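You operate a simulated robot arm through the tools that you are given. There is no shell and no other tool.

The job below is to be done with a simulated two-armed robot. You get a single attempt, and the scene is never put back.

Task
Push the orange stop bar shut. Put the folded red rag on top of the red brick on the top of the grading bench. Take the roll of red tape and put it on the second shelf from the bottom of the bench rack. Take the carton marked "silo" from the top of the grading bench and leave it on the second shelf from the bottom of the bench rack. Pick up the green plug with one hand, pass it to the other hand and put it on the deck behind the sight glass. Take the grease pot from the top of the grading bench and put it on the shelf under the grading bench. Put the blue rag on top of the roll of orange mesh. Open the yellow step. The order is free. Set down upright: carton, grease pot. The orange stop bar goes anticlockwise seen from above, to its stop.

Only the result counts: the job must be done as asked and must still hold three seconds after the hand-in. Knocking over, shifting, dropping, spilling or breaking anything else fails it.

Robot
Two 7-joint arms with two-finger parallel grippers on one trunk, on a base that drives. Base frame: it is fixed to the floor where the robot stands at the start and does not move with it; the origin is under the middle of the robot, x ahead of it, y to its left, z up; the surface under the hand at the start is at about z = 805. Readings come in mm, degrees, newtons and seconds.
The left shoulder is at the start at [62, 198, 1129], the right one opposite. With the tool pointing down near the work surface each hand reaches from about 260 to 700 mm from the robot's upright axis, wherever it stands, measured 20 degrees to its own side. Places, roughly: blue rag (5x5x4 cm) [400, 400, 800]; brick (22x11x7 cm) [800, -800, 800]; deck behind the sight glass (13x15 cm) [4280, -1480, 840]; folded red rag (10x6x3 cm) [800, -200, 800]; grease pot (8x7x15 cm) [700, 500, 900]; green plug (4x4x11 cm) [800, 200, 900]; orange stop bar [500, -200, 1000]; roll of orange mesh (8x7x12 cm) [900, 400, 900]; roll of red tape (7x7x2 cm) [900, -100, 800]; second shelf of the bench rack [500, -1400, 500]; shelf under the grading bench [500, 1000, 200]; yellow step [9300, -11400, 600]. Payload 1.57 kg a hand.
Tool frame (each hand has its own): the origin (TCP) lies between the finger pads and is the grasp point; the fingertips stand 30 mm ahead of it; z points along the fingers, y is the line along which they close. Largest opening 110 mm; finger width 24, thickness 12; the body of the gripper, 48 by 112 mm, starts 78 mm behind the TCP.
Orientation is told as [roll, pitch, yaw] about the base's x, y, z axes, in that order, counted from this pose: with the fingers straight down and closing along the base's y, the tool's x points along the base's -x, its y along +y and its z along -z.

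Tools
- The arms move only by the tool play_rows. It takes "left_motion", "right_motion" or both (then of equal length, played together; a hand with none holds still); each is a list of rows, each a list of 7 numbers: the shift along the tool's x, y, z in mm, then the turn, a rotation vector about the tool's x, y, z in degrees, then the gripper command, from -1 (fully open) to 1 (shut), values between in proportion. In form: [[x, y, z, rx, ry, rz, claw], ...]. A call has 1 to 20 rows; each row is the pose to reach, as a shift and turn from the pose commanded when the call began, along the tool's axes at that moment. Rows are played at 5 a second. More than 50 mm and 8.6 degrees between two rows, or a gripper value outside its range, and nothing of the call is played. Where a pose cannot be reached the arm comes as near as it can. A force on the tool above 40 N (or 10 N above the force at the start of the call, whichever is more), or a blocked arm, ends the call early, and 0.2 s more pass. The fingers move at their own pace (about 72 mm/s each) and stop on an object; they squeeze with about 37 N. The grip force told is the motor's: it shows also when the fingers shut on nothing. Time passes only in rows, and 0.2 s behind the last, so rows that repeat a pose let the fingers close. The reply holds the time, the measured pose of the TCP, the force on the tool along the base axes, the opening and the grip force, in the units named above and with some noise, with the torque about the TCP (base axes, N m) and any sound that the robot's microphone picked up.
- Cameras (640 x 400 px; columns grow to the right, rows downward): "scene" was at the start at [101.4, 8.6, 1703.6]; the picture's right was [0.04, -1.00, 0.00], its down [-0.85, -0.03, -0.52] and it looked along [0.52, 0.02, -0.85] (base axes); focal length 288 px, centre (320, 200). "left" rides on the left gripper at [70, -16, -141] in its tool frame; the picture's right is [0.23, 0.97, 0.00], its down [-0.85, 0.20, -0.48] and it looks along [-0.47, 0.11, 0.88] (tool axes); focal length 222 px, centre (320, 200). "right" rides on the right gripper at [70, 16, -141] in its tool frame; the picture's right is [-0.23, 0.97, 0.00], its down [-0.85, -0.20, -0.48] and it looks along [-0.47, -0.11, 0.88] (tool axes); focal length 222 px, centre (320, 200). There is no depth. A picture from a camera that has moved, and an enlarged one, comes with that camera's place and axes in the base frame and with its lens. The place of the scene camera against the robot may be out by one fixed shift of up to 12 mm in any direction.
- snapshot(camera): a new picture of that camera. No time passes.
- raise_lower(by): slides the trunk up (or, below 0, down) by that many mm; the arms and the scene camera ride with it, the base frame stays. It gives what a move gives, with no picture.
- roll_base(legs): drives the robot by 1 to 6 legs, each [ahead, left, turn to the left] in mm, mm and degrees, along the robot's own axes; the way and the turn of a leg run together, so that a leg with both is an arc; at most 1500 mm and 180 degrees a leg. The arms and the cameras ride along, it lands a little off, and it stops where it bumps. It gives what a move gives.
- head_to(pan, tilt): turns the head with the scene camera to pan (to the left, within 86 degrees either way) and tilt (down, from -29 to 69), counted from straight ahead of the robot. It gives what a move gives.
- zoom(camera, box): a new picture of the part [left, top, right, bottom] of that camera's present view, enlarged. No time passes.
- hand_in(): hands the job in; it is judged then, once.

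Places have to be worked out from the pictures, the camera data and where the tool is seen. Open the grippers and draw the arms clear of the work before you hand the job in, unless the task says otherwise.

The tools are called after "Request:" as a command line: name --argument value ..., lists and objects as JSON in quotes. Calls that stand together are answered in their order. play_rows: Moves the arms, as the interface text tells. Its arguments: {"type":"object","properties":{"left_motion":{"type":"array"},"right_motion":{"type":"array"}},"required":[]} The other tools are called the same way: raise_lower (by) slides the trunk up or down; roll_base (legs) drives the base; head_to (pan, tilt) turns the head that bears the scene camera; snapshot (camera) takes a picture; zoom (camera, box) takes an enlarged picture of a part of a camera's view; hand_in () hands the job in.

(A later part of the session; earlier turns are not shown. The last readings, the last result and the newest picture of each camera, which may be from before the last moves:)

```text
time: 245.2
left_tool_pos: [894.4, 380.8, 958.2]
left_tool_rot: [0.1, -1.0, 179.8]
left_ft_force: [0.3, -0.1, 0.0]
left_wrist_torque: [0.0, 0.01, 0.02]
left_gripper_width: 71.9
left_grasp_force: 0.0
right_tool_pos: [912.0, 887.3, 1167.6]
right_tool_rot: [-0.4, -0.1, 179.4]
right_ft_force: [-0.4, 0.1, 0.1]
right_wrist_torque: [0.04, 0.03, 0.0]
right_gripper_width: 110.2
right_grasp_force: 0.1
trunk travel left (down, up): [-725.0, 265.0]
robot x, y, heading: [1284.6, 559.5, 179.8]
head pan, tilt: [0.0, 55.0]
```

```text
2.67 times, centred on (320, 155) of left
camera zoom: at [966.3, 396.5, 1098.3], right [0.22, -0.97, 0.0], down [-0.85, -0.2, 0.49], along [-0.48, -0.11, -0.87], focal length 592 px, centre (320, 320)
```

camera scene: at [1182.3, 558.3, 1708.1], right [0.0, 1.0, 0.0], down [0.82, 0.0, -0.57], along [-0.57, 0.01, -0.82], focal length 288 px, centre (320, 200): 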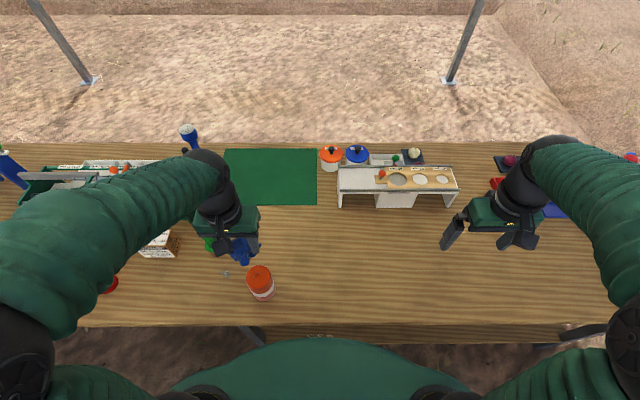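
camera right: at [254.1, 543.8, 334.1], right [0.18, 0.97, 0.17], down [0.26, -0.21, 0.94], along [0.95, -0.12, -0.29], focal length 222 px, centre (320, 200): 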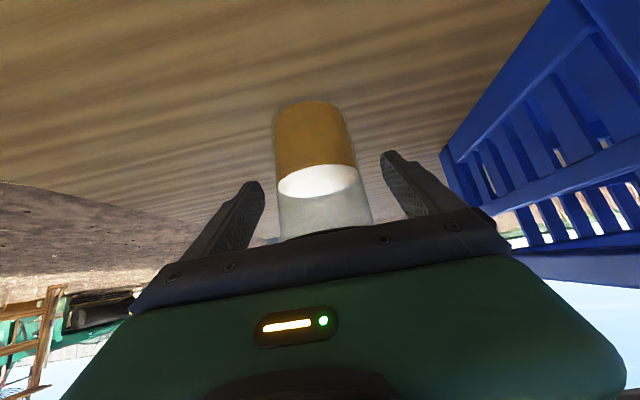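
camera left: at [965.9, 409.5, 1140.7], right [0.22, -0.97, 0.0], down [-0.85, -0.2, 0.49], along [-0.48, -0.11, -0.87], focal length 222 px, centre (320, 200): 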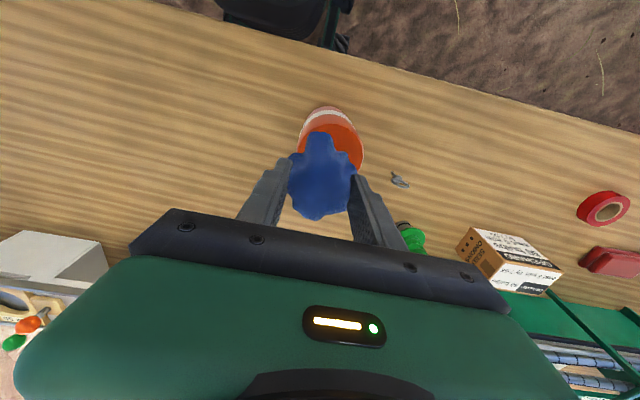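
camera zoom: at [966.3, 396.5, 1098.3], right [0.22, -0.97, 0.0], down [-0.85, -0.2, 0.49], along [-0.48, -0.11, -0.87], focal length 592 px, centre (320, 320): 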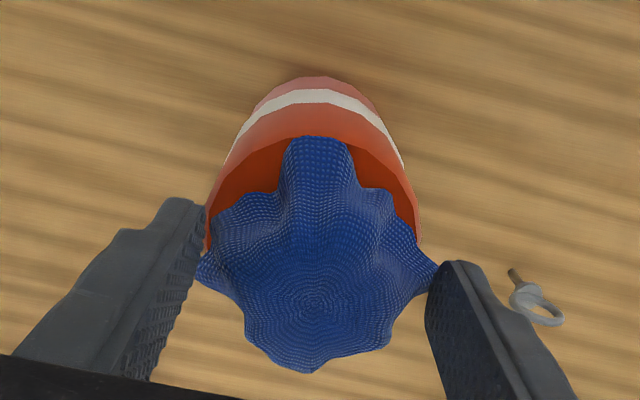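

The rag rests on the mesh and spread a bit. I open fully and lift away.

Request:
play_rows --left_motion '[[0, 0, 0, 0, 0, 0, -0.7], [0, 0, 0, 0, 0, 0, -1], [0, 0, 0, 0, 0, 0, -1], [0, 0, -15, 0, 0, 0, -1], [0, 0, -40, 0, 0, 0, -1], [0, 0, -80, 0, 0, 0, -1], [0, 0, -120, 0, 0, 0, -1], [0, 0, -160, 0, 0, 0, -1], [0, 0, -200, 0, 0, 0, -1]]'

Request:
snapshot --camera "left"

Request:
zoom --camera "scene" --box '[180, 190, 320, 310]'

```text
time: 247.2
left_tool_pos: [897.9, 380.5, 1157.1]
left_tool_rot: [0.0, -1.0, 179.7]
left_ft_force: [-0.6, -0.2, -0.2]
left_wrist_torque: [0.01, -0.01, 0.04]
left_gripper_width: 109.8
left_grasp_force: 0.1
right_tool_pos: [913.0, 886.8, 1168.3]
right_tool_rot: [-0.4, -0.1, 179.4]
right_ft_force: [-0.8, 0.4, -1.3]
right_wrist_torque: [0.0, 0.03, -0.02]
right_gripper_width: 110.1
right_grasp_force: 0.0
trunk travel left (down, up): [-725.0, 265.0]
robot x, y, heading: [1288.0, 556.0, 180.0]
head pan, tilt: [0.0, 55.0]
```

```text
taken
camera left: at [971.8, 397.6, 1297.0], right [0.22, -0.97, 0.0], down [-0.85, -0.2, 0.49], along [-0.48, -0.11, -0.87], focal length 222 px, centre (320, 200)
```

left: 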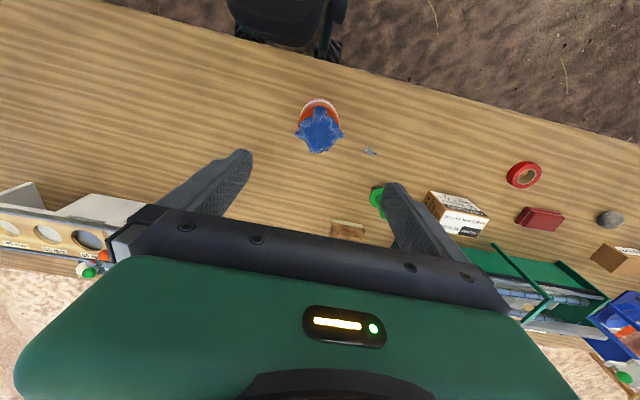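

```text
3.33 times, centred on (250, 250) of scene
camera zoom: at [1185.1, 566.1, 1708.2], right [0.01, 1.0, 0.0], down [0.82, 0.0, -0.57], along [-0.57, 0.0, -0.82], focal length 958 px, centre (553, 33)
```

zoom: 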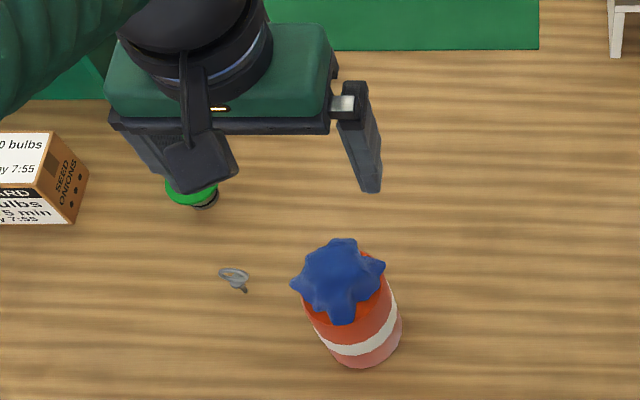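

The blue rag sits on the mesh roll. Next the red folded rag: I strafe left (toward -y) so the left hand comes near it.

Request:
roll_base --legs '[[0, 620, 0]]'

Request:
snapshot --camera "scene"

Request:
snapshot --camera "left"

```text
time: 250.7
left_tool_pos: [898.0, -234.2, 1157.5]
left_tool_rot: [0.2, -1.0, -179.9]
left_ft_force: [0.6, -0.8, -0.7]
left_wrist_torque: [-0.04, 0.01, -0.03]
left_gripper_width: 110.1
left_grasp_force: 0.1
right_tool_pos: [908.5, 272.6, 1167.0]
right_tool_rot: [-0.4, 0.0, 179.7]
right_ft_force: [0.5, 0.7, 0.2]
right_wrist_torque: [0.0, -0.02, 0.01]
right_gripper_width: 110.0
right_grasp_force: 0.1
trunk travel left (down, up): [-725.0, 265.0]
robot x, y, heading: [1285.1, -56.6, -180.0]
head pan, tilt: [0.0, 55.0]
```

```text
taken
camera scene: at [1182.2, -45.0, 1708.1], right [0.0, 1.0, 0.0], down [0.82, 0.0, -0.57], along [-0.57, 0.0, -0.82], focal length 288 px, centre (320, 200)
```

scene: 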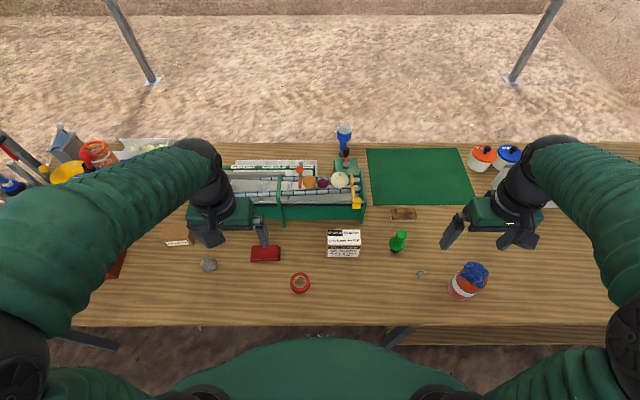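

```text
taken
camera left: at [970.3, -216.1, 1296.6], right [0.23, -0.97, 0.0], down [-0.85, -0.2, 0.49], along [-0.48, -0.11, -0.87], focal length 222 px, centre (320, 200)
```

left: 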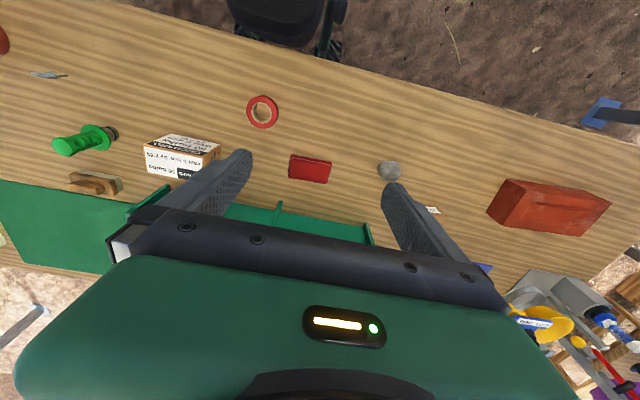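

Red rag, tape and brick are all visible. I enlarge the rag region.

Request:
zoom --camera "left" --box '[230, 80, 430, 220]'

Request:
zoom --camera "left" --box '[440, 130, 640, 270]'

Request:
zoom --camera "scene" --box '[180, 200, 340, 310]'

```text
2.86 times, centred on (330, 150) of left
camera zoom: at [970.3, -216.1, 1296.6], right [0.23, -0.97, 0.0], down [-0.85, -0.2, 0.49], along [-0.48, -0.11, -0.87], focal length 635 px, centre (291, 343)
```

zoom: 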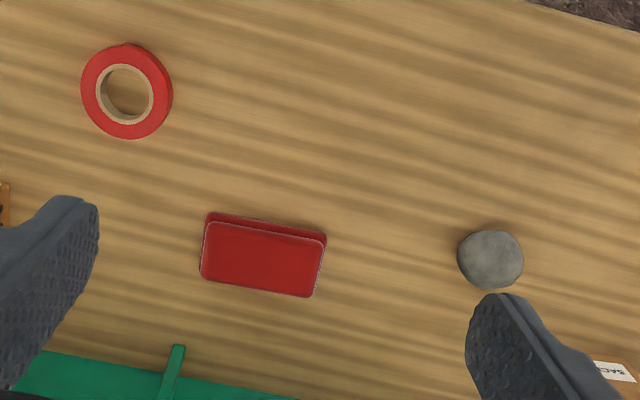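

```text
2.86 times, centred on (540, 200) of left
camera zoom: at [970.3, -216.1, 1296.6], right [0.23, -0.97, 0.0], down [-0.85, -0.2, 0.49], along [-0.48, -0.11, -0.87], focal length 635 px, centre (-309, 200)
```

zoom: 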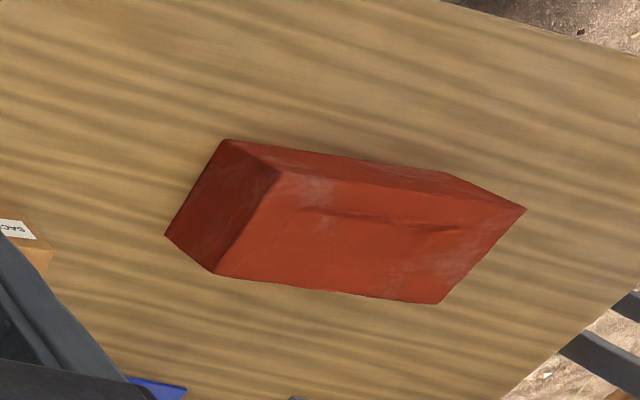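

```text
3.64 times, centred on (260, 255) of scene
camera zoom: at [1182.2, -45.0, 1708.1], right [0.0, 1.0, 0.0], down [0.82, 0.0, -0.57], along [-0.57, 0.0, -0.82], focal length 1046 px, centre (538, 0)
```

zoom: 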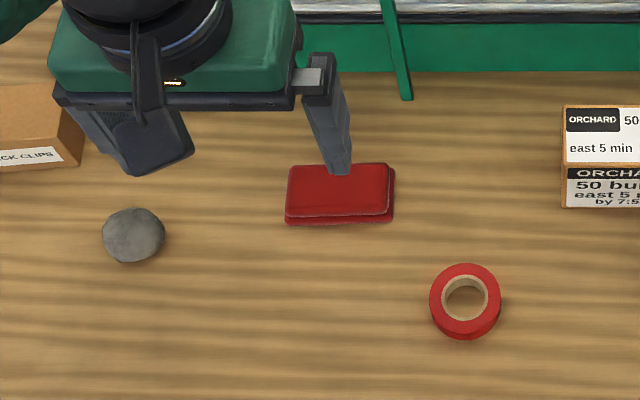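

Red rag: x 755–811, y -281…-192, top z≈835. I turn the left hand 90° about its axis (to close along x) while moving above it.

Request:
play_rows --left_motion '[[-10, 0, 5, 0, 0, 8, -1], [-20, 0, 10, 0, 0, 16, -1], [-30, 1, 15, 0, 0, 24, -1], [-40, 1, 20, 0, 0, 32, -1], [-50, 1, 25, 0, 0, 40, -1], [-60, 2, 30, 0, 0, 48, -1], [-70, 2, 40, 0, 0, 56, -1], [-80, 2, 50, 0, 0, 64, -1], [-90, 3, 60, 0, 0, 72, -1], [-100, 3, 75, 0, 0, 80, -1], [-110, 3, 90, 0, 0, 86, -1], [-115, 3, 105, 0, 0, 90, -1], [-115, 3, 105, 0, 0, 90, -1]]'

Request:
snapshot --camera "left"

Request:
snapshot --camera "scene"

```text
time: 253.5
left_tool_pos: [781.2, -240.0, 1051.9]
left_tool_rot: [1.1, 0.0, 90.0]
left_ft_force: [0.3, -0.2, 0.4]
left_wrist_torque: [-0.01, 0.03, 0.01]
left_gripper_width: 109.8
left_grasp_force: 0.0
right_tool_pos: [909.5, 270.3, 1169.7]
right_tool_rot: [-0.3, -0.1, 179.7]
right_ft_force: [0.1, 0.2, -0.5]
right_wrist_torque: [0.01, -0.01, -0.03]
right_gripper_width: 109.7
right_grasp_force: 0.0
trunk travel left (down, up): [-725.0, 265.0]
robot x, y, heading: [1290.1, -55.7, -179.8]
head pan, tilt: [0.0, 55.0]
```

```text
taken
camera left: at [801.5, -309.6, 1192.7], right [-0.97, -0.23, 0.02], down [-0.19, 0.86, 0.48], along [-0.12, 0.47, -0.88], focal length 222 px, centre (320, 200)
```

left: 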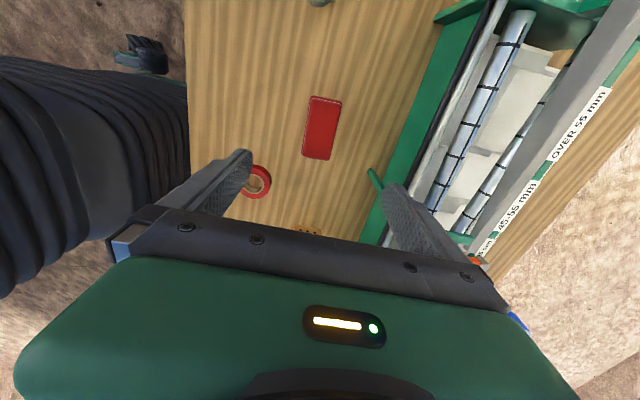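

```text
taken
camera scene: at [1181.7, -50.0, 1708.1], right [0.0, 1.0, 0.0], down [0.82, 0.0, -0.57], along [-0.57, 0.0, -0.82], focal length 288 px, centre (320, 200)
```

scene: 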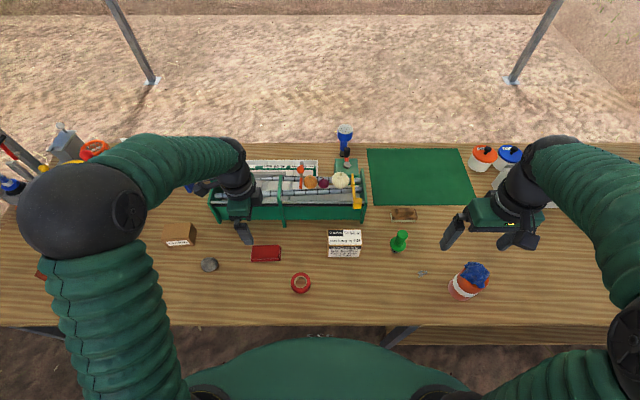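

The hand is turned and above the rag. I enlarge to fine-align.

Request:
zoom --camera "left" --box '[220, 60, 420, 200]'

```text
2.86 times, centred on (320, 130) of left
camera zoom: at [801.5, -309.6, 1192.7], right [-0.97, -0.23, 0.02], down [-0.19, 0.86, 0.48], along [-0.12, 0.47, -0.88], focal length 635 px, centre (320, 400)
```

zoom: 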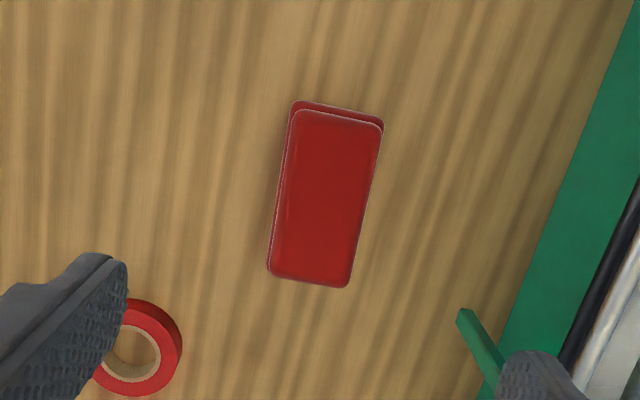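

The rag is centred below the fingers. I descend to TCP z≈838 and close.

Request:
play_rows --left_motion '[[0, 0, 40, 0, 0, 0, -1], [0, 0, 80, 0, 0, 0, -1], [0, 0, 120, 0, 0, 0, -1], [0, 0, 160, 0, 0, 0, -1], [0, 0, 195, 0, 0, 0, -1], [0, 0, 212, 0, 0, 0, -1], [0, 0, 212, 0, 0, 0, -1]]'

Request:
zoom --camera "left" --box '[200, 60, 440, 240]'

```text
time: 255.1
left_tool_pos: [778.0, -239.4, 843.9]
left_tool_rot: [1.0, 0.1, 90.1]
left_ft_force: [1.0, -1.0, -0.2]
left_wrist_torque: [0.0, -0.04, 0.0]
left_gripper_width: 109.8
left_grasp_force: 0.0
right_tool_pos: [909.2, 269.7, 1168.9]
right_tool_rot: [-0.4, 0.0, 179.8]
right_ft_force: [0.3, 0.2, -0.6]
right_wrist_torque: [-0.01, 0.05, 0.0]
right_gripper_width: 110.0
right_grasp_force: 0.1
trunk travel left (down, up): [-725.0, 265.0]
robot x, y, heading: [1285.7, -58.8, -179.6]
head pan, tilt: [0.0, 55.0]
```

```text
2.22 times, centred on (320, 150) of left
camera zoom: at [797.9, -308.5, 984.6], right [-0.97, -0.23, 0.02], down [-0.19, 0.85, 0.48], along [-0.13, 0.47, -0.88], focal length 494 px, centre (320, 311)
```

zoom: 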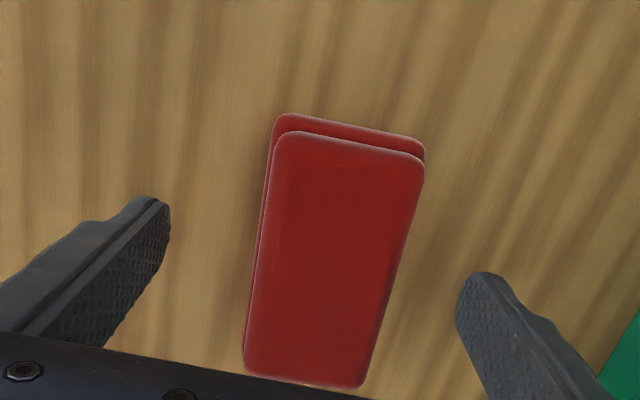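

Good alignment. I go 4 mm lower and close.

Request:
play_rows --left_motion '[[0, 0, 4, 0, 0, 0, -1], [0, 0, 4, 0, 0, 0, -0.4], [0, 0, 4, 0, 0, 0, 0.2], [0, 0, 4, 0, 0, 0, 1], [0, 0, 4, 0, 0, 0, 1], [0, 0, 4, 0, 0, 0, 1]]'

Request:
zoom --camera "left" --box '[200, 60, 440, 240]'

```text
time: 256.5
left_tool_pos: [778.1, -240.1, 838.4]
left_tool_rot: [1.1, -0.1, 90.1]
left_ft_force: [-0.1, -0.1, -0.1]
left_wrist_torque: [0.04, 0.04, 0.04]
left_gripper_width: 53.2
left_grasp_force: 37.0
right_tool_pos: [908.4, 269.7, 1167.7]
right_tool_rot: [-0.4, -0.1, 179.7]
right_ft_force: [0.1, 0.2, -1.0]
right_wrist_torque: [0.02, 0.04, 0.0]
right_gripper_width: 110.0
right_grasp_force: 0.1
trunk travel left (down, up): [-725.0, 265.0]
robot x, y, heading: [1289.7, -56.2, -179.9]
head pan, tilt: [0.0, 55.0]
```

```text
2.22 times, centred on (320, 150) of left
camera zoom: at [797.4, -309.3, 979.5], right [-0.97, -0.23, 0.02], down [-0.19, 0.85, 0.48], along [-0.13, 0.47, -0.88], focal length 494 px, centre (320, 311)
```

zoom: 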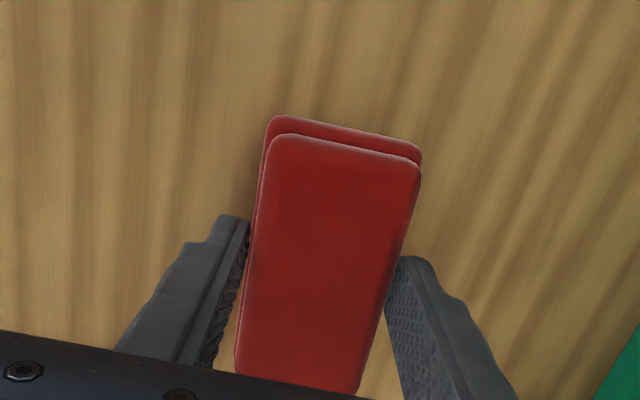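

Gripped (53 mm). I lift it 250 mm.

Request:
play_rows --left_motion '[[0, 0, -20, 0, 0, 0, 1], [0, 0, -60, 0, 0, 0, 1], [0, 0, -100, 0, 0, 0, 1], [0, 0, -140, 0, 0, 0, 1], [0, 0, -180, 0, 0, 0, 1], [0, 0, -220, 0, 0, 0, 1], [0, 0, -260, 0, 0, 0, 1], [0, 0, -260, 0, 0, 0, 1]]'

Request:
zoom --camera "left" --box '[200, 60, 440, 240]'

```text
time: 258.3
left_tool_pos: [783.9, -241.4, 1096.9]
left_tool_rot: [1.1, 0.0, 90.1]
left_ft_force: [-1.8, 0.0, -0.2]
left_wrist_torque: [0.05, 0.0, 0.04]
left_gripper_width: 52.9
left_grasp_force: 36.9
right_tool_pos: [907.9, 268.9, 1168.6]
right_tool_rot: [-0.4, -0.1, 179.7]
right_ft_force: [0.0, -0.4, -0.5]
right_wrist_torque: [0.04, 0.0, 0.0]
right_gripper_width: 110.0
right_grasp_force: 0.1
trunk travel left (down, up): [-725.0, 265.0]
robot x, y, heading: [1286.4, -57.3, -179.9]
head pan, tilt: [0.0, 55.0]
```

```text
2.22 times, centred on (320, 150) of left
camera zoom: at [803.8, -310.4, 1238.0], right [-0.97, -0.23, 0.02], down [-0.19, 0.85, 0.48], along [-0.12, 0.47, -0.88], focal length 494 px, centre (320, 311)
```

zoom: 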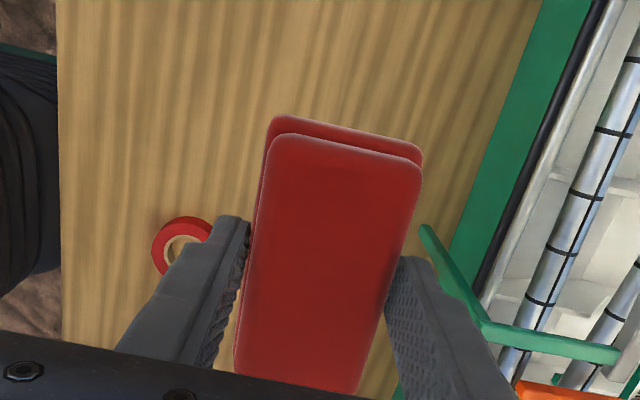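

Rag held. I strafe left 555 mm to bring it over the brick.

Request:
roll_base --legs '[[0, 555, 0]]'

Request:
snapshot --camera "scene"

Request:
snapshot --camera "left"

```text
time: 261.5
left_tool_pos: [789.2, -796.3, 1097.3]
left_tool_rot: [1.0, 0.2, 90.5]
left_ft_force: [0.3, 0.1, 0.3]
left_wrist_torque: [-0.01, -0.04, -0.01]
left_gripper_width: 52.9
left_grasp_force: 37.3
right_tool_pos: [908.5, -285.2, 1167.0]
right_tool_rot: [-0.2, -0.1, -179.9]
right_ft_force: [0.0, 0.7, -1.4]
right_wrist_torque: [-0.01, 0.02, 0.0]
right_gripper_width: 109.8
right_grasp_force: 0.1
trunk travel left (down, up): [-725.0, 265.0]
robot x, y, heading: [1289.1, -609.7, -179.3]
head pan, tilt: [0.0, 55.0]
```

```text
taken
camera scene: at [1183.7, -599.9, 1708.0], right [-0.01, 1.0, 0.0], down [0.82, 0.0, -0.57], along [-0.57, -0.01, -0.82], focal length 288 px, centre (320, 200)
```

scene: 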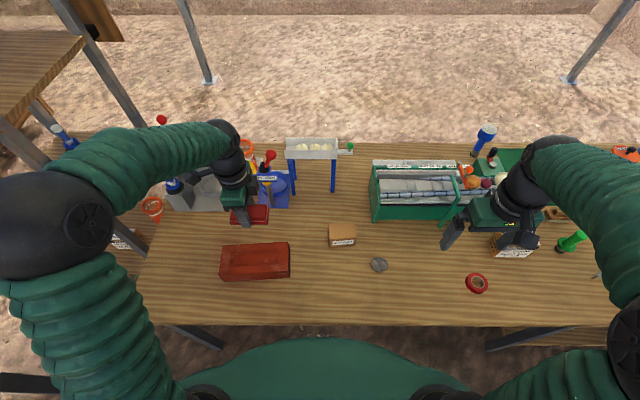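

```text
taken
camera left: at [808.3, -864.7, 1238.8], right [-0.97, -0.23, 0.02], down [-0.2, 0.86, 0.48], along [-0.13, 0.46, -0.88], focal length 222 px, centre (320, 200)
```

left: 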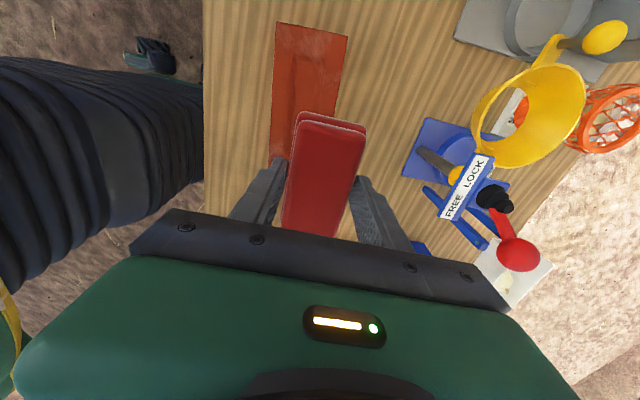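

The brick centre is about [821,-806]. I shift the hand there and lower partway.

Request:
play_rows --left_motion '[[5, -16, 20, 0, 0, 0, 1], [10, -32, 50, 0, 0, 0, 1], [10, -32, 90, 0, 0, 0, 1], [10, -32, 130, 0, 0, 0, 1], [10, -32, 150, 0, 0, 0, 1], [10, -32, 150, 0, 0, 0, 1]]'

Request:
snapshot --camera "left"

Request:
zoom --camera "scene" --box '[180, 180, 340, 300]'

```text
time: 262.9
left_tool_pos: [818.4, -808.9, 943.6]
left_tool_rot: [1.1, -0.1, 90.6]
left_ft_force: [-0.3, -0.1, -0.7]
left_wrist_torque: [0.02, -0.01, 0.0]
left_gripper_width: 53.1
left_grasp_force: 36.6
right_tool_pos: [911.0, -288.1, 1168.9]
right_tool_rot: [-0.4, 0.0, -179.9]
right_ft_force: [0.3, 0.4, 0.0]
right_wrist_torque: [-0.02, 0.02, -0.01]
right_gripper_width: 110.2
right_grasp_force: 0.0
trunk travel left (down, up): [-725.0, 265.0]
robot x, y, heading: [1283.3, -611.7, -179.5]
head pan, tilt: [0.0, 55.0]
```

```text
taken
camera left: at [839.1, -877.6, 1085.1], right [-0.97, -0.23, 0.02], down [-0.2, 0.85, 0.48], along [-0.13, 0.47, -0.88], focal length 222 px, centre (320, 200)
```

left: 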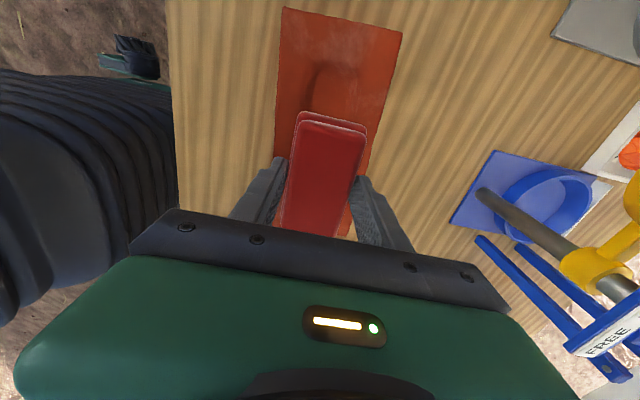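

```text
3.33 times, centred on (260, 240) of scene
camera zoom: at [1183.9, -606.2, 1708.0], right [-0.01, 1.0, 0.0], down [0.82, 0.01, -0.57], along [-0.57, 0.0, -0.82], focal length 958 px, centre (520, 67)
```

zoom: 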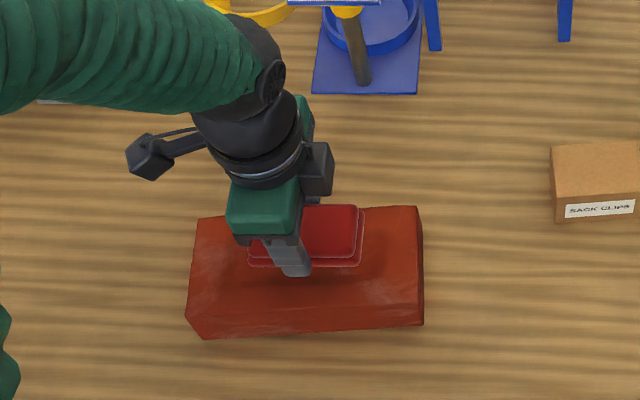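

Well centred over the brick. I lower to just above it and feel for contact.

Request:
play_rows --left_motion '[[0, 0, 12, 0, 0, 0, 1], [0, 0, 24, 0, 0, 0, 1], [0, 0, 29, 0, 0, 0, 1], [0, 0, 29, 0, 0, 0, 1]]'

```text
time: 263.9
left_tool_pos: [818.5, -809.1, 917.7]
left_tool_rot: [1.2, 0.0, 90.6]
left_ft_force: [-0.8, -0.6, 0.3]
left_wrist_torque: [0.02, -0.02, 0.02]
left_gripper_width: 53.0
left_grasp_force: 36.8
right_tool_pos: [909.7, -288.8, 1169.7]
right_tool_rot: [-0.5, -0.1, -179.9]
right_ft_force: [-0.2, -0.5, 0.7]
right_wrist_torque: [0.01, 0.01, 0.05]
right_gripper_width: 110.0
right_grasp_force: 0.1
trunk travel left (down, up): [-725.0, 265.0]
robot x, y, heading: [1289.6, -611.9, -179.4]
head pan, tilt: [0.0, 55.0]
```

Request:
play_rows --left_motion '[[0, 0, 2, 0, 0, 0, 1], [0, 0, 4, 0, 0, 0, 1], [0, 0, 6, 0, 0, 0, 1], [0, 0, 6, 0, 0, 0, 1]]'

```text
time: 264.9
left_tool_pos: [817.6, -809.8, 911.5]
left_tool_rot: [1.2, -0.1, 90.5]
left_ft_force: [0.1, 0.8, -0.2]
left_wrist_torque: [0.01, 0.02, -0.03]
left_gripper_width: 53.0
left_grasp_force: 37.2
right_tool_pos: [909.2, -289.0, 1168.9]
right_tool_rot: [-0.4, 0.0, -179.9]
right_ft_force: [-0.4, 0.6, 1.1]
right_wrist_torque: [0.0, 0.0, 0.0]
right_gripper_width: 109.9
right_grasp_force: 0.0
trunk travel left (down, up): [-725.0, 265.0]
robot x, y, heading: [1286.6, -611.9, -179.5]
head pan, tilt: [0.0, 55.0]
```

Request:
play_rows --left_motion '[[0, 0, 2, 0, 0, 0, 1], [0, 0, 4, 0, 0, 0, 1], [0, 0, 4, 0, 0, 0, 1]]'

Request:
snapshot --camera "left"

```text
time: 265.7
left_tool_pos: [818.2, -809.1, 908.1]
left_tool_rot: [1.1, 0.1, 90.5]
left_ft_force: [-1.1, -0.4, -1.3]
left_wrist_torque: [-0.02, 0.01, 0.02]
left_gripper_width: 52.8
left_grasp_force: 37.0
right_tool_pos: [909.7, -290.2, 1168.9]
right_tool_rot: [-0.3, -0.1, -179.9]
right_ft_force: [-0.2, -2.0, -1.1]
right_wrist_torque: [0.02, 0.02, -0.01]
right_gripper_width: 110.3
right_grasp_force: 0.1
trunk travel left (down, up): [-725.0, 265.0]
robot x, y, heading: [1288.0, -610.7, -179.2]
head pan, tilt: [0.0, 55.0]
```

```text
taken
camera left: at [838.3, -878.6, 1049.2], right [-0.97, -0.24, 0.02], down [-0.2, 0.85, 0.48], along [-0.13, 0.47, -0.88], focal length 222 px, centre (320, 200)
```

left: 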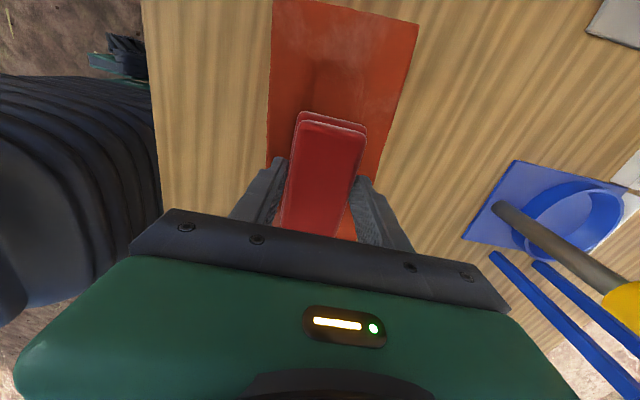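

No contact yet at 908; continuing down slowly.

Request:
play_rows --left_motion '[[0, 0, 2, 0, 0, 0, 1], [0, 0, 4, 0, 0, 0, 1], [0, 0, 4, 0, 0, 0, 1]]'

```text
time: 266.5
left_tool_pos: [818.3, -809.1, 903.7]
left_tool_rot: [1.1, 0.1, 90.4]
left_ft_force: [0.1, -0.3, -0.2]
left_wrist_torque: [0.02, -0.01, 0.03]
left_gripper_width: 52.8
left_grasp_force: 37.1
right_tool_pos: [909.9, -289.0, 1168.6]
right_tool_rot: [-0.4, -0.2, -179.9]
right_ft_force: [0.9, 0.0, -0.1]
right_wrist_torque: [0.0, 0.01, -0.01]
right_gripper_width: 110.0
right_grasp_force: 0.0
trunk travel left (down, up): [-725.0, 265.0]
robot x, y, heading: [1286.6, -611.0, -179.4]
head pan, tilt: [0.0, 55.0]
```

Request:
play_rows --left_motion '[[0, 0, 2, 0, 0, 0, 1], [0, 0, 4, 0, 0, 0, 1], [0, 0, 4, 0, 0, 0, 1]]'

```text
time: 267.3
left_tool_pos: [817.9, -809.1, 903.4]
left_tool_rot: [1.4, 0.1, 90.5]
left_ft_force: [-3.6, -3.4, 39.7]
left_wrist_torque: [-0.02, 0.01, 0.03]
left_gripper_width: 52.8
left_grasp_force: 37.6
right_tool_pos: [912.2, -287.7, 1169.9]
right_tool_rot: [-0.3, -0.4, -180.0]
right_ft_force: [-1.0, -0.7, 0.1]
right_wrist_torque: [0.02, 0.03, 0.0]
right_gripper_width: 109.9
right_grasp_force: 0.0
trunk travel left (down, up): [-725.0, 265.0]
robot x, y, heading: [1291.0, -612.6, -179.6]
head pan, tilt: [0.0, 55.0]
```

Contact (40 N). I ease up 4 mm and open slowly to release the rag.

Request:
play_rows --left_motion '[[0, 0, -2, 0, 0, 0, 1], [0, 0, -4, 0, 0, 0, 1], [0, 0, -4, 0, 0, 0, 0.3], [0, 0, -4, 0, 0, 0, -0.2], [0, 0, -4, 0, 0, 0, -0.6], [0, 0, -4, 0, 0, 0, -0.6]]'

Request:
snapshot --camera "left"

Request:
zoom --camera "scene" --box '[180, 180, 340, 300]'

```text
time: 268.7
left_tool_pos: [817.6, -809.9, 903.5]
left_tool_rot: [1.0, 0.0, 90.5]
left_ft_force: [0.1, 0.3, 0.1]
left_wrist_torque: [-0.01, -0.03, 0.01]
left_gripper_width: 87.8
left_grasp_force: 0.0
right_tool_pos: [908.8, -288.1, 1168.0]
right_tool_rot: [-0.4, -0.2, -179.9]
right_ft_force: [0.6, 0.0, 0.1]
right_wrist_torque: [0.01, 0.0, -0.01]
right_gripper_width: 110.3
right_grasp_force: 0.1
trunk travel left (down, up): [-725.0, 265.0]
robot x, y, heading: [1289.3, -611.1, -179.6]
head pan, tilt: [0.0, 55.0]
```

```text
taken
camera left: at [838.1, -879.1, 1044.3], right [-0.97, -0.23, 0.02], down [-0.2, 0.85, 0.48], along [-0.13, 0.47, -0.88], focal length 222 px, centre (320, 200)
```

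left: 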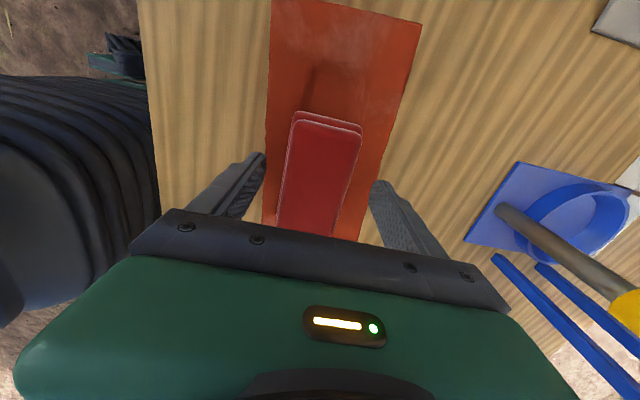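

```text
3.33 times, centred on (260, 240) of scene
camera zoom: at [1183.4, -605.9, 1708.0], right [-0.01, 1.0, 0.0], down [0.82, 0.01, -0.57], along [-0.57, 0.0, -0.82], focal length 958 px, centre (520, 67)
```

zoom: 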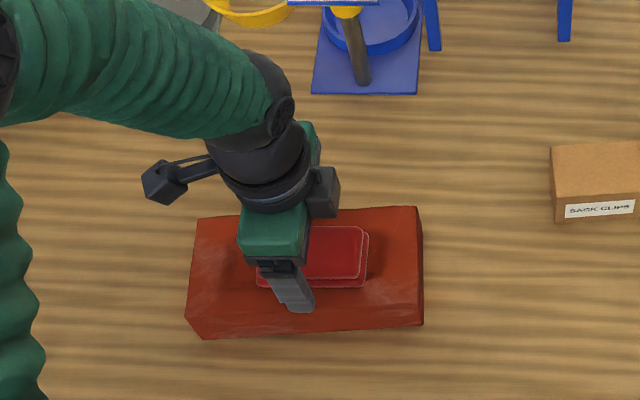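

The rag lies on the brick. I open fully and lift the left hand, turning it back to its normal orientation on the way up.

Request:
play_rows --left_motion '[[0, 0, -10, 0, 0, 0, -0.8], [0, 0, -40, 0, 0, 0, -1], [0, 0, -80, 0, 0, 0, -1], [0, 0, -120, 0, 0, 0, -1], [0, 0, -160, 0, 0, 0, -1], [0, 0, -200, 0, 0, 0, -1], [0, 0, -240, 0, 0, 0, -1], [0, 0, -250, 0, 0, 0, -1]]'

Request:
zoom --camera "scene" --box '[180, 180, 340, 300]'

```text
time: 270.5
left_tool_pos: [822.5, -810.3, 1154.3]
left_tool_rot: [1.0, -0.1, 90.4]
left_ft_force: [0.1, -0.6, 0.1]
left_wrist_torque: [-0.01, 0.01, -0.03]
left_gripper_width: 110.1
left_grasp_force: 0.1
right_tool_pos: [910.4, -288.3, 1167.9]
right_tool_rot: [-0.4, -0.1, -179.9]
right_ft_force: [0.0, 0.8, 0.5]
right_wrist_torque: [-0.01, 0.01, 0.02]
right_gripper_width: 109.9
right_grasp_force: 0.1
trunk travel left (down, up): [-725.0, 265.0]
robot x, y, heading: [1285.7, -609.1, -179.4]
head pan, tilt: [0.0, 55.0]
```

```text
3.33 times, centred on (260, 240) of scene
camera zoom: at [1184.0, -605.5, 1708.0], right [-0.01, 1.0, 0.0], down [0.82, 0.01, -0.57], along [-0.57, 0.0, -0.82], focal length 958 px, centre (520, 67)
```

zoom: 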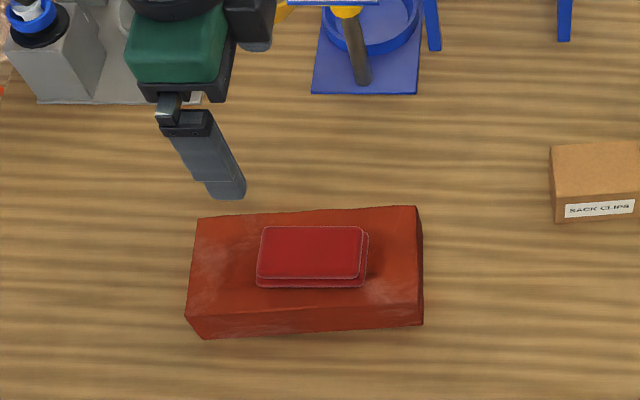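

The red rag lies centred on the brick. I turn the left hand back to normal while drawing it in.

Request:
play_rows --left_motion '[[0, -8, 0, 0, 0, -8, -1], [0, -16, 0, 0, 0, -16, -1], [0, -24, 0, 0, 0, -24, -1], [0, -32, 0, 0, 0, -32, -1], [0, -40, 0, 0, 0, -40, -1], [0, -48, 0, 0, 0, -48, -1], [0, -56, 0, 0, 0, -56, -1], [0, -64, 0, 0, 0, -64, -1], [0, -72, 0, 0, 0, -72, -1], [0, -80, 0, 0, 0, -80, -1], [0, -88, 0, 0, 0, -86, -1], [0, -95, 0, 0, 0, -90, -1]]'

Request:
snapshot --camera "right"

```text
time: 273.1
left_tool_pos: [919.0, -809.5, 1152.5]
left_tool_rot: [0.0, -1.1, -179.4]
left_ft_force: [0.2, -0.2, -0.1]
left_wrist_torque: [0.0, 0.0, 0.0]
left_gripper_width: 109.9
left_grasp_force: 0.0
right_tool_pos: [910.5, -289.0, 1169.7]
right_tool_rot: [-0.4, 0.0, -179.9]
right_ft_force: [0.7, 0.8, -0.6]
right_wrist_torque: [-0.03, 0.01, 0.02]
right_gripper_width: 109.5
right_grasp_force: 0.1
trunk travel left (down, up): [-725.0, 265.0]
robot x, y, heading: [1288.9, -613.1, -179.2]
head pan, tilt: [0.0, 55.0]
```

```text
taken
camera right: at [978.8, -304.7, 1309.9], right [-0.23, -0.97, -0.01], down [-0.85, 0.19, 0.48], along [-0.47, 0.11, -0.88], focal length 222 px, centre (320, 200)
```

right: 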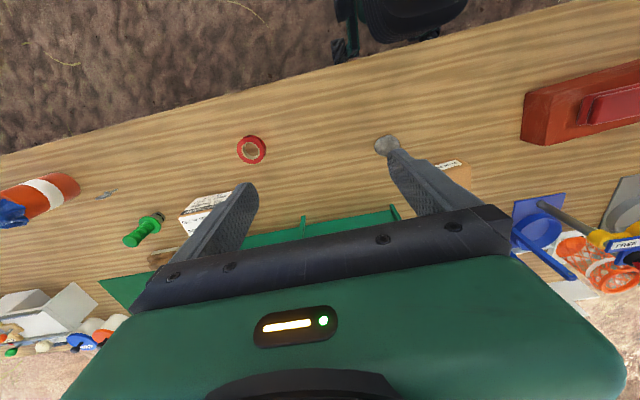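

The tape is at about [879,-117]. I back off to x≈1540 and shift right so the right hand can reach it extended and pitched 45°.

Request:
roll_base --legs '[[-250, 0, -0.8], [0, -395, 0]]'

Request:
play_rows --right_motion '[[-12, -8, 4, 0, -4.5, 0, -1], [-24, -16, 8, 0, -9, 0, -1], [-36, -24, 12, 0, -13.5, 0, -1], [-48, -32, 16, 0, -18, 0, -1], [-60, -40, 20, 0, -22.5, 0, -1], [-72, -48, 24, 0, -27, 0, -1], [-84, -56, 28, 0, -31.5, 0, -1], [-96, -64, 32, 0, -36, 0, -1], [-108, -72, 36, 0, -40.5, 0, -1], [-120, -80, 40, 0, -45, 0, -1], [-120, -80, 40, 0, -45, 0, -1]]'

Request:
snapshot --camera "scene"

Request:
snapshot --camera "right"

```text
time: 277.0
left_tool_pos: [1169.7, -407.0, 1152.1]
left_tool_rot: [-0.2, -1.0, 178.9]
left_ft_force: [1.1, -0.2, -1.2]
left_wrist_torque: [0.01, -0.05, 0.0]
left_gripper_width: 110.2
left_grasp_force: 0.0
right_tool_pos: [1177.0, 114.3, 1169.1]
right_tool_rot: [-0.5, -0.1, 178.6]
right_ft_force: [0.0, -0.3, 0.7]
right_wrist_torque: [0.05, 0.03, 0.03]
right_gripper_width: 110.0
right_grasp_force: 0.0
trunk travel left (down, up): [-725.0, 265.0]
robot x, y, heading: [1544.3, -214.4, 179.2]
head pan, tilt: [0.0, 55.0]
```

```text
time: 279.4
left_tool_pos: [1171.5, -403.5, 1153.0]
left_tool_rot: [0.1, -1.1, 178.9]
left_ft_force: [0.1, 0.0, 0.3]
left_wrist_torque: [0.04, 0.0, 0.0]
left_gripper_width: 110.0
left_grasp_force: 0.1
right_tool_pos: [1057.7, 201.4, 1130.7]
right_tool_rot: [-0.5, -45.2, 179.0]
right_ft_force: [0.4, -0.1, 0.3]
right_wrist_torque: [0.02, 0.03, 0.0]
right_gripper_width: 109.8
right_grasp_force: 0.0
trunk travel left (down, up): [-725.0, 265.0]
robot x, y, heading: [1546.6, -216.5, 178.8]
head pan, tilt: [0.0, 55.0]
```

```text
taken
camera scene: at [1441.8, -206.4, 1708.1], right [0.02, 1.0, 0.0], down [0.82, -0.02, -0.57], along [-0.57, 0.01, -0.82], focal length 288 px, centre (320, 200)
```

scene: 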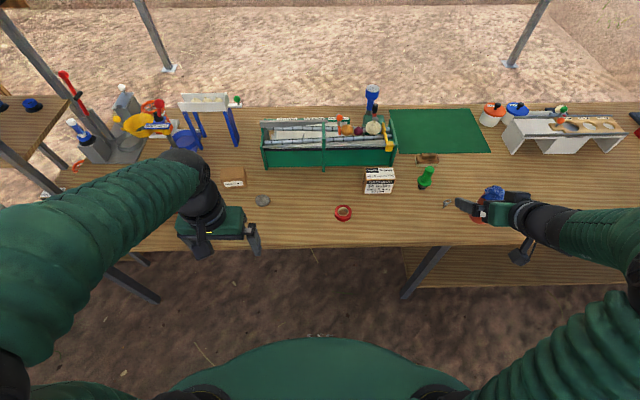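

```text
taken
camera right: at [1205.2, 181.7, 1179.4], right [-0.18, -0.97, 0.15], down [-0.26, 0.2, 0.94], along [-0.95, 0.13, -0.29], focal length 222 px, centre (320, 200)
```

right: 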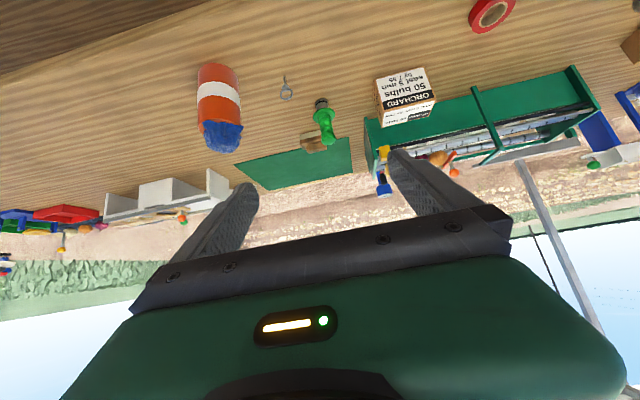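

I moved the wrong way sideways (the tool's y now points to -y); now I bring the hand above and behind the tape.

Request:
play_rows --right_motion '[[7, 32, 17, 0, 0, 0, -1], [14, 64, 34, 0, 0, 0, -1], [21, 96, 51, 0, 0, 0, -1], [28, 128, 68, 0, 0, 0, -1], [35, 160, 86, 0, 0, 0, -1], [42, 192, 103, 0, 0, 0, -1], [49, 224, 120, 0, 0, 0, -1], [56, 256, 137, 0, 0, 0, -1], [63, 288, 154, 0, 0, 0, -1], [70, 319, 171, 0, 0, 0, -1], [70, 319, 171, 0, 0, 0, -1]]'

Request:
snapshot --camera "right"

Request:
zoom --camera "scene" --box '[270, 160, 430, 260]'

```text
time: 281.2
left_tool_pos: [1169.8, -402.9, 1150.8]
left_tool_rot: [0.1, -1.0, 178.8]
left_ft_force: [-0.1, 0.5, -0.8]
left_wrist_torque: [-0.01, -0.04, -0.01]
left_gripper_width: 109.9
left_grasp_force: 0.0
right_tool_pos: [992.0, 73.6, 1005.3]
right_tool_rot: [3.1, -46.9, 161.3]
right_ft_force: [-0.6, 0.2, 0.1]
right_wrist_torque: [0.01, 0.03, -0.03]
right_gripper_width: 110.2
right_grasp_force: 0.0
trunk travel left (down, up): [-725.0, 265.0]
robot x, y, heading: [1547.3, -213.9, 178.9]
head pan, tilt: [0.0, 55.0]
stopped in row 9 (right hand): the arm was blocked; the commanded pose is now the measured one
```

```text
taken
camera right: at [1130.5, 16.7, 1052.0], right [-0.42, -0.88, 0.2], down [-0.16, 0.29, 0.94], along [-0.89, 0.37, -0.26], focal length 222 px, centre (320, 200)
```

right: 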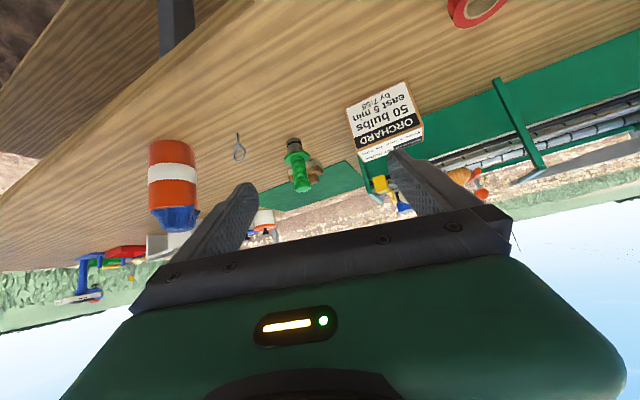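

```text
4.00 times, centred on (350, 210) of scene
camera zoom: at [1438.7, -205.2, 1705.3], right [0.02, 1.0, 0.0], down [0.82, -0.02, -0.57], along [-0.57, 0.01, -0.82], focal length 1150 px, centre (200, 160)
```

zoom: 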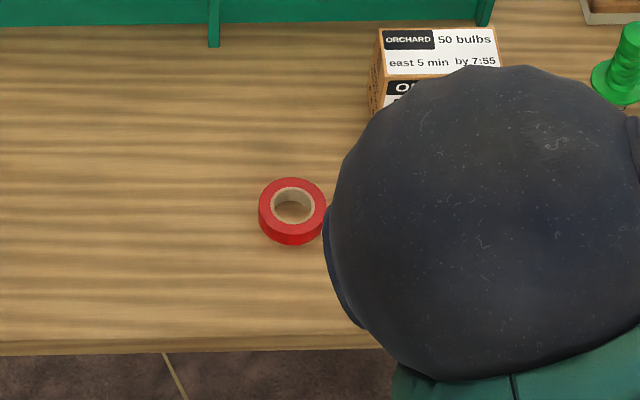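

The pitched arm lagged again at that speed; I repeat the rest slowly (about 14 mm per row), also restoring the yaw.

Request:
play_rows --right_motion '[[4.8, 13.2, -0.4, -0.7, 0, -0.86, -1], [9.5, 26.3, -0.8, -1.4, 0, -1.73, -1], [14.3, 39.5, -1.2, -2.1, 0, -2.6, -1], [19.1, 52.7, -1.6, -2.8, 0, -3.46, -1], [23.9, 65.8, -2, -3.5, 0, -4.3, -1], [28.6, 79, -2.4, -4.2, 0, -5.2, -1], [33.4, 92.2, -2.8, -4.9, 0, -6.05, -1], [38.2, 105.3, -3.2, -5.6, 0, -6.9, -1], [42.9, 118.5, -3.6, -6.3, 0, -7.8, -1], [47.7, 131.6, -4, -7, 0, -8.6, -1], [52.5, 144.8, -4.4, -7.7, 0, -9.5, -1], [57.3, 158, -4.8, -8.4, 0, -10.4, -1], [62, 171.1, -5.2, -9.1, 0, -11.2, -1], [66.8, 184.3, -5.6, -9.8, 0, -12.1, -1], [66.8, 184.3, -5.6, -9.8, 0, -12.1, -1]]'

Request:
snapshot --camera "right"

Request:
snapshot --camera "scene"

```text
time: 282.0
left_tool_pos: [1171.4, -403.2, 1150.0]
left_tool_rot: [0.2, -1.1, 179.0]
left_ft_force: [0.0, 0.6, 0.3]
left_wrist_torque: [-0.03, -0.01, -0.04]
left_gripper_width: 110.0
left_grasp_force: 0.0
right_tool_pos: [1005.6, 125.3, 1009.5]
right_tool_rot: [5.2, -47.5, 151.6]
right_ft_force: [-0.3, 0.0, -0.6]
right_wrist_torque: [-0.04, 0.02, -0.01]
right_gripper_width: 109.9
right_grasp_force: 0.0
trunk travel left (down, up): [-725.0, 265.0]
robot x, y, heading: [1544.5, -213.7, 178.8]
head pan, tilt: [0.0, 55.0]
stopped in row 3 (right hand): the arm was blocked; the commanded pose is now the measured one
```

```text
taken
camera right: at [1136.0, 50.2, 1053.4], right [-0.54, -0.81, 0.23], down [-0.09, 0.33, 0.94], along [-0.84, 0.49, -0.25], focal length 222 px, centre (320, 200)
```

right: 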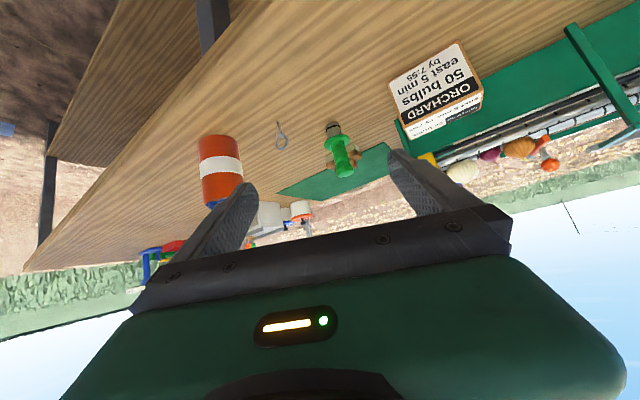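

```text
taken
camera scene: at [1439.3, -207.2, 1706.0], right [0.02, 1.0, 0.0], down [0.82, -0.02, -0.57], along [-0.57, 0.01, -0.82], focal length 288 px, centre (320, 200)
```

scene: 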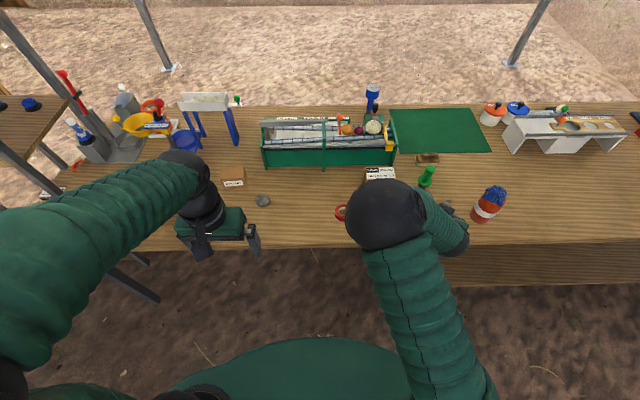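

The elbow has folded to the inside, which jams the arm. I unwind it by going back the way it came, slowly, to the earlier pose.

Request:
play_rows --right_motion '[[-6.9, -7.6, -7.4, -1.25, 0, -1.54, -1], [-13.8, -15.3, -14.8, -2.5, 0, -3.1, -1], [-20.7, -22.9, -22.2, -3.75, 0, -4.6, -1], [-27.6, -30.5, -29.6, -5, 0, -6.2, -1], [-34.5, -38.2, -37, -6.25, 0, -7.7, -1], [-41.4, -45.8, -44.4, -7.5, 0, -9.25, -1], [-48.2, -53.4, -51.8, -8.75, 0, -10.8, -1], [-55.1, -61.1, -59.2, -10, 0, -12.3, -1], [-62, -68.7, -66.6, -11.25, 0, -13.9, -1], [-68.9, -76.3, -74, -12.5, 0, -15.4, -1], [-75.8, -84, -81.4, -13.75, 0, -17, -1], [-82.7, -91.6, -88.8, -15, 0, -18.5, -1], [-82.7, -91.6, -88.8, -15, 0, -18.5, -1]]'

Request:
snapshot --camera "scene"

```text
time: 284.8
left_tool_pos: [1171.4, -404.8, 1154.3]
left_tool_rot: [0.1, -1.1, 178.9]
left_ft_force: [-0.6, 0.4, -0.4]
left_wrist_torque: [-0.01, -0.02, -0.01]
left_gripper_width: 110.0
left_grasp_force: 0.1
right_tool_pos: [1053.3, 206.8, 1127.3]
right_tool_rot: [-1.0, -48.1, -179.9]
right_ft_force: [0.2, -0.1, -0.3]
right_wrist_torque: [-0.02, 0.02, 0.01]
right_gripper_width: 110.0
right_grasp_force: 0.1
trunk travel left (down, up): [-725.0, 265.0]
robot x, y, heading: [1548.0, -218.5, 179.0]
head pan, tilt: [0.0, 55.0]
```

```text
taken
camera scene: at [1441.2, -207.7, 1708.0], right [0.02, 1.0, 0.0], down [0.82, -0.02, -0.57], along [-0.57, 0.01, -0.82], focal length 288 px, centre (320, 200)
```

scene: 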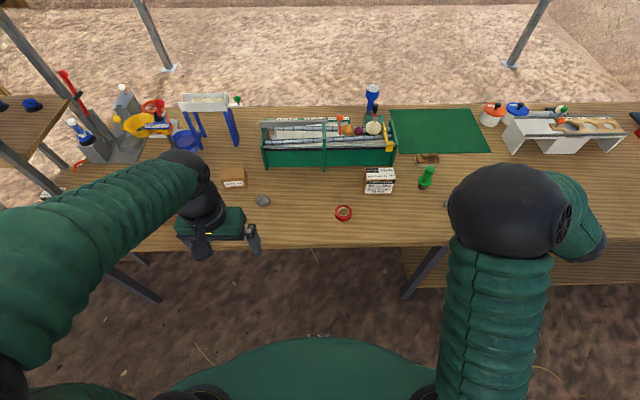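

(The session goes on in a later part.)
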